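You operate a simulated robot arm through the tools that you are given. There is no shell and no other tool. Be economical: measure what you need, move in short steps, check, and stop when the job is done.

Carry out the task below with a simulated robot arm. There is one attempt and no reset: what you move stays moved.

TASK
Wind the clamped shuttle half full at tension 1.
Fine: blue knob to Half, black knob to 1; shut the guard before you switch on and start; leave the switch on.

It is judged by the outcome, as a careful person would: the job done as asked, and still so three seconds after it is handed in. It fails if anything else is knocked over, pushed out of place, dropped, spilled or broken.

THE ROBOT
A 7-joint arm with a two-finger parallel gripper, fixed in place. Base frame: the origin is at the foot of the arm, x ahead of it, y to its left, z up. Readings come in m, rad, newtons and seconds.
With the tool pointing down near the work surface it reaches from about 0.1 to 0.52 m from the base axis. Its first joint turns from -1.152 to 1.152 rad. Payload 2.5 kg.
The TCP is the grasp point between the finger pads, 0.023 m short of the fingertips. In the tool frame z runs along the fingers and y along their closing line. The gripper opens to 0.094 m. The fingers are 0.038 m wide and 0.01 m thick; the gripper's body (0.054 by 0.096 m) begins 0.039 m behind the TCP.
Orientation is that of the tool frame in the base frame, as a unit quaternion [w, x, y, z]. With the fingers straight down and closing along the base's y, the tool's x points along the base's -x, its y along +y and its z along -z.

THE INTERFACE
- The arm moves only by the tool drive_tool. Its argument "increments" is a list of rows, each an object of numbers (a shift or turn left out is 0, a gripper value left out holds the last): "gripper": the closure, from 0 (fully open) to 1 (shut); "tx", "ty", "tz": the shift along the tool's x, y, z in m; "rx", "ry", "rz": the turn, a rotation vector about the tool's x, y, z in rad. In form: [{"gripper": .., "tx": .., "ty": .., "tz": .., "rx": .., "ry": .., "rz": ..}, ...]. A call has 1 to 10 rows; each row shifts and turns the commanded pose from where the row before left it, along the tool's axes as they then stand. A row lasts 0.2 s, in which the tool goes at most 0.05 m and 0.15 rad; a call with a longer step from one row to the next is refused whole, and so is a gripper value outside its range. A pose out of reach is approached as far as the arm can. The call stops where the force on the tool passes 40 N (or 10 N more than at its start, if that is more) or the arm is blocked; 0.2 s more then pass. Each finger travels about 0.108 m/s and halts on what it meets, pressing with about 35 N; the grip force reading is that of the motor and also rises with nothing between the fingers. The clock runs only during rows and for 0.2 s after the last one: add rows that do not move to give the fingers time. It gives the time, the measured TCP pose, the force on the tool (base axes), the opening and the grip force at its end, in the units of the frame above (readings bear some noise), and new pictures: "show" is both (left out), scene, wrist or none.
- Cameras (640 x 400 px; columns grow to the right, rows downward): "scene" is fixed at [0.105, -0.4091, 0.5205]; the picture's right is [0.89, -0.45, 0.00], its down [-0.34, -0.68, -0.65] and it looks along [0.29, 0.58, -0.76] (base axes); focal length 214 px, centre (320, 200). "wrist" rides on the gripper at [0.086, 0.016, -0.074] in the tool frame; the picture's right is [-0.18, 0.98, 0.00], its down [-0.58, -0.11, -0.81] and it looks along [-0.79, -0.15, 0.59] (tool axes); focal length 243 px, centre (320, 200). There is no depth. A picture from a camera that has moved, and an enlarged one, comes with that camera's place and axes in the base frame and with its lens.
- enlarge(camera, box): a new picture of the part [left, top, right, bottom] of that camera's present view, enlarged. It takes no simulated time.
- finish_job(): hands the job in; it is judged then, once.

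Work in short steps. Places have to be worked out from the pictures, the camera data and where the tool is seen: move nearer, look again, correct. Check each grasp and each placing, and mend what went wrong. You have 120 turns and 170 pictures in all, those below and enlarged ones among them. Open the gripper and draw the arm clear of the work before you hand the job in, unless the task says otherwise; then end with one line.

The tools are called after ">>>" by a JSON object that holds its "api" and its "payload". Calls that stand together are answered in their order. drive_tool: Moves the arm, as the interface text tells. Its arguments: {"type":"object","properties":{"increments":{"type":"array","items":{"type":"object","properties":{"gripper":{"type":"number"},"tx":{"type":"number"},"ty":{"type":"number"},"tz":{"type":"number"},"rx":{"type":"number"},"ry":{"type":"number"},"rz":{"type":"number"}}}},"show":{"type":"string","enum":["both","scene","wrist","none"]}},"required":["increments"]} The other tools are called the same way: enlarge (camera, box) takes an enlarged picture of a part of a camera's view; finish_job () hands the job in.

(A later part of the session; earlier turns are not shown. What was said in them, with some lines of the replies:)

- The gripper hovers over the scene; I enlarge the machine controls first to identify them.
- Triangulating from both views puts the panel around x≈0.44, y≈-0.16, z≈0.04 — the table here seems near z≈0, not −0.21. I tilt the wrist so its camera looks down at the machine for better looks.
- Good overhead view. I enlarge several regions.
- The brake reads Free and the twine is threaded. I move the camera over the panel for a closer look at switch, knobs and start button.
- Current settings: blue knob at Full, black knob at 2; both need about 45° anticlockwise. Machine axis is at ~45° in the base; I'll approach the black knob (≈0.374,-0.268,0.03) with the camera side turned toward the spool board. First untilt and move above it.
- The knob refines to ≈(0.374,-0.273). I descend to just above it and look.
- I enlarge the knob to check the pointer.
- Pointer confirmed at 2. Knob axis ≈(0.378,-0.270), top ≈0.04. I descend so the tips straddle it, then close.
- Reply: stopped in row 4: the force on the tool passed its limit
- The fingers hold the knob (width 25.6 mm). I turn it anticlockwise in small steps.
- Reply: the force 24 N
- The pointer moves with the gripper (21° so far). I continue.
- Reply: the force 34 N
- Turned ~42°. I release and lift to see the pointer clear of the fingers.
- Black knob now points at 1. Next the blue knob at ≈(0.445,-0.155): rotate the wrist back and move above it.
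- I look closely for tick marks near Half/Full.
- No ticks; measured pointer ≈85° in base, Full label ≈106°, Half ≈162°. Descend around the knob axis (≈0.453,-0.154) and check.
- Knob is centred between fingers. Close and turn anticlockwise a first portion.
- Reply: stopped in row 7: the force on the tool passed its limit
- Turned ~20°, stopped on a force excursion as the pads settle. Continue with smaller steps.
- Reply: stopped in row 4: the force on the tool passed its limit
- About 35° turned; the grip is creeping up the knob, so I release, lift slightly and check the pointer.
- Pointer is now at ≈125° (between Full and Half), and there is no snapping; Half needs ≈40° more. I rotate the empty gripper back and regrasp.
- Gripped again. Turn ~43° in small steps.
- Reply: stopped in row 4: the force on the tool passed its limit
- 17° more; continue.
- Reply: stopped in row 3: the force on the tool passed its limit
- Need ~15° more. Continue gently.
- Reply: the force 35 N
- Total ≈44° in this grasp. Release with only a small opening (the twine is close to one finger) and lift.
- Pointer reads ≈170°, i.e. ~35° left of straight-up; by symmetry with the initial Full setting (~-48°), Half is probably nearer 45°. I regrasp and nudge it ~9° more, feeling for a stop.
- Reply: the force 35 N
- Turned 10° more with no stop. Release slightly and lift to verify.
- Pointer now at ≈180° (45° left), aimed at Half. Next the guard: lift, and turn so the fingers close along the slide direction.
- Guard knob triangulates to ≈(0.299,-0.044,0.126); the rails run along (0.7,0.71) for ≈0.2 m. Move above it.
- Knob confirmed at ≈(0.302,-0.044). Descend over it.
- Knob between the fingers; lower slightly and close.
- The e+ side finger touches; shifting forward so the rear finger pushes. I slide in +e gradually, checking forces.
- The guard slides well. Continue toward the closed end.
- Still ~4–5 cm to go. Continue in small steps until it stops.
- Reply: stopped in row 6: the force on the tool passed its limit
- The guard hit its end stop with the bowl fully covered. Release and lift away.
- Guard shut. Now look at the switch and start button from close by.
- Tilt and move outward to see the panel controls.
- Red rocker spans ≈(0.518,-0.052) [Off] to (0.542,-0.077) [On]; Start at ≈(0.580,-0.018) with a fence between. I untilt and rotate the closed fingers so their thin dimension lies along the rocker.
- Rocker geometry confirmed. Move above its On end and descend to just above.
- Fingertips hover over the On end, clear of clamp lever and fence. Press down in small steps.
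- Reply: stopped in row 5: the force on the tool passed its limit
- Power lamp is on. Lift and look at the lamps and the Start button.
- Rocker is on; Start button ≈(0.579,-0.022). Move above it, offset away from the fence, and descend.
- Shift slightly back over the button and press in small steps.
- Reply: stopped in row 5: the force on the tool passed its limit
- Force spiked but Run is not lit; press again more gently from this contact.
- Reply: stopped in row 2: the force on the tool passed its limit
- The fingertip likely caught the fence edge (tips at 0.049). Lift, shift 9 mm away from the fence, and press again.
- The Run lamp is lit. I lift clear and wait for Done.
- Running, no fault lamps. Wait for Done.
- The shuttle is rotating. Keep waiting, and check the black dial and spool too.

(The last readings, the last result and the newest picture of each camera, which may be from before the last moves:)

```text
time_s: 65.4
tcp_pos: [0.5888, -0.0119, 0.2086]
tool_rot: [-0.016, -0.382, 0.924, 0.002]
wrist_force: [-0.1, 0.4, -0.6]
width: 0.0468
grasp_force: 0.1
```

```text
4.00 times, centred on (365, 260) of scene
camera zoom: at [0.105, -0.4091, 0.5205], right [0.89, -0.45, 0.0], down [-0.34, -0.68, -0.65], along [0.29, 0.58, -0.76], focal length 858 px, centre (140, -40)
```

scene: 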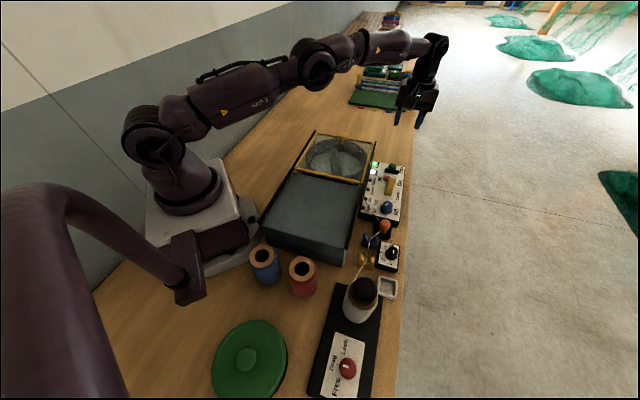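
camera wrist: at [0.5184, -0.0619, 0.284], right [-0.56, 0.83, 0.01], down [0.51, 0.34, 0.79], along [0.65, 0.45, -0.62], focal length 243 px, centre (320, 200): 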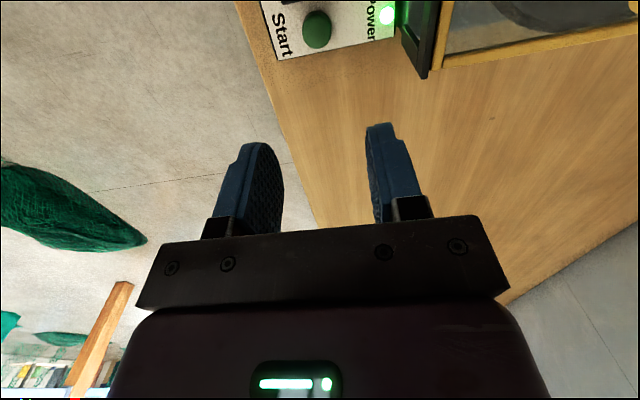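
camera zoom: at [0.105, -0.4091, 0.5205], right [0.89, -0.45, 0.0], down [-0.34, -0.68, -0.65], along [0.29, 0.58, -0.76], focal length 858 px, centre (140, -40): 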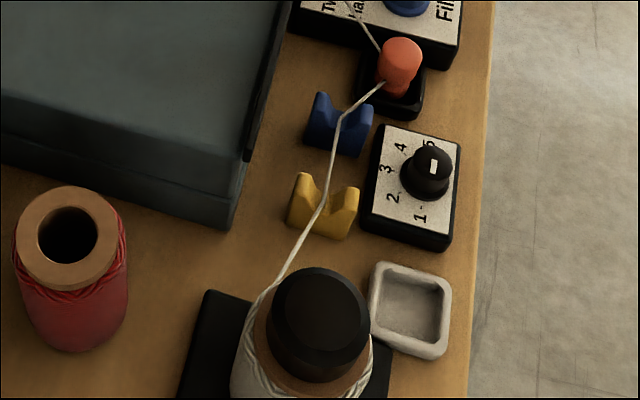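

Done is lit, power on, guard shut. I open the gripper, draw back up, and hand in.

>>> {"api": "drive_tool", "payload": {"increments": [{"tz": -0.04, "gripper": 0.0}, {"tz": -0.04}, {"tz": -0.04}, {}], "show": "scene"}}

>>> {"api": "finish_job", "payload": {}}

```text
time_s: 66.4
tcp_pos: [0.5727, -0.0149, 0.3169]
tool_rot: [-0.016, -0.382, 0.924, 0.002]
wrist_force: [0.3, -0.2, -0.2]
width: 0.0939
grasp_force: 0.0
out of reach, approached as far as the arm can: row 2, 3
```

scene: 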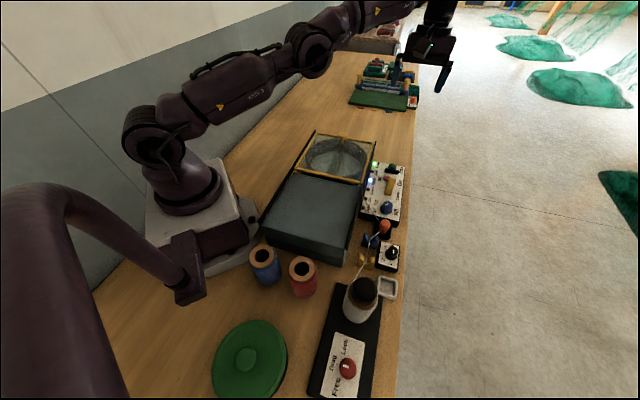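

```text
The job is handed in.
```

The winder ran and stopped itself with Done lit: black knob on 1, guard shut before power, switch left on; the Fill dial has no tick marks, so I set blue to Half by eye, about 18° past the middle of the word, and did not check the fill on the shuttle.
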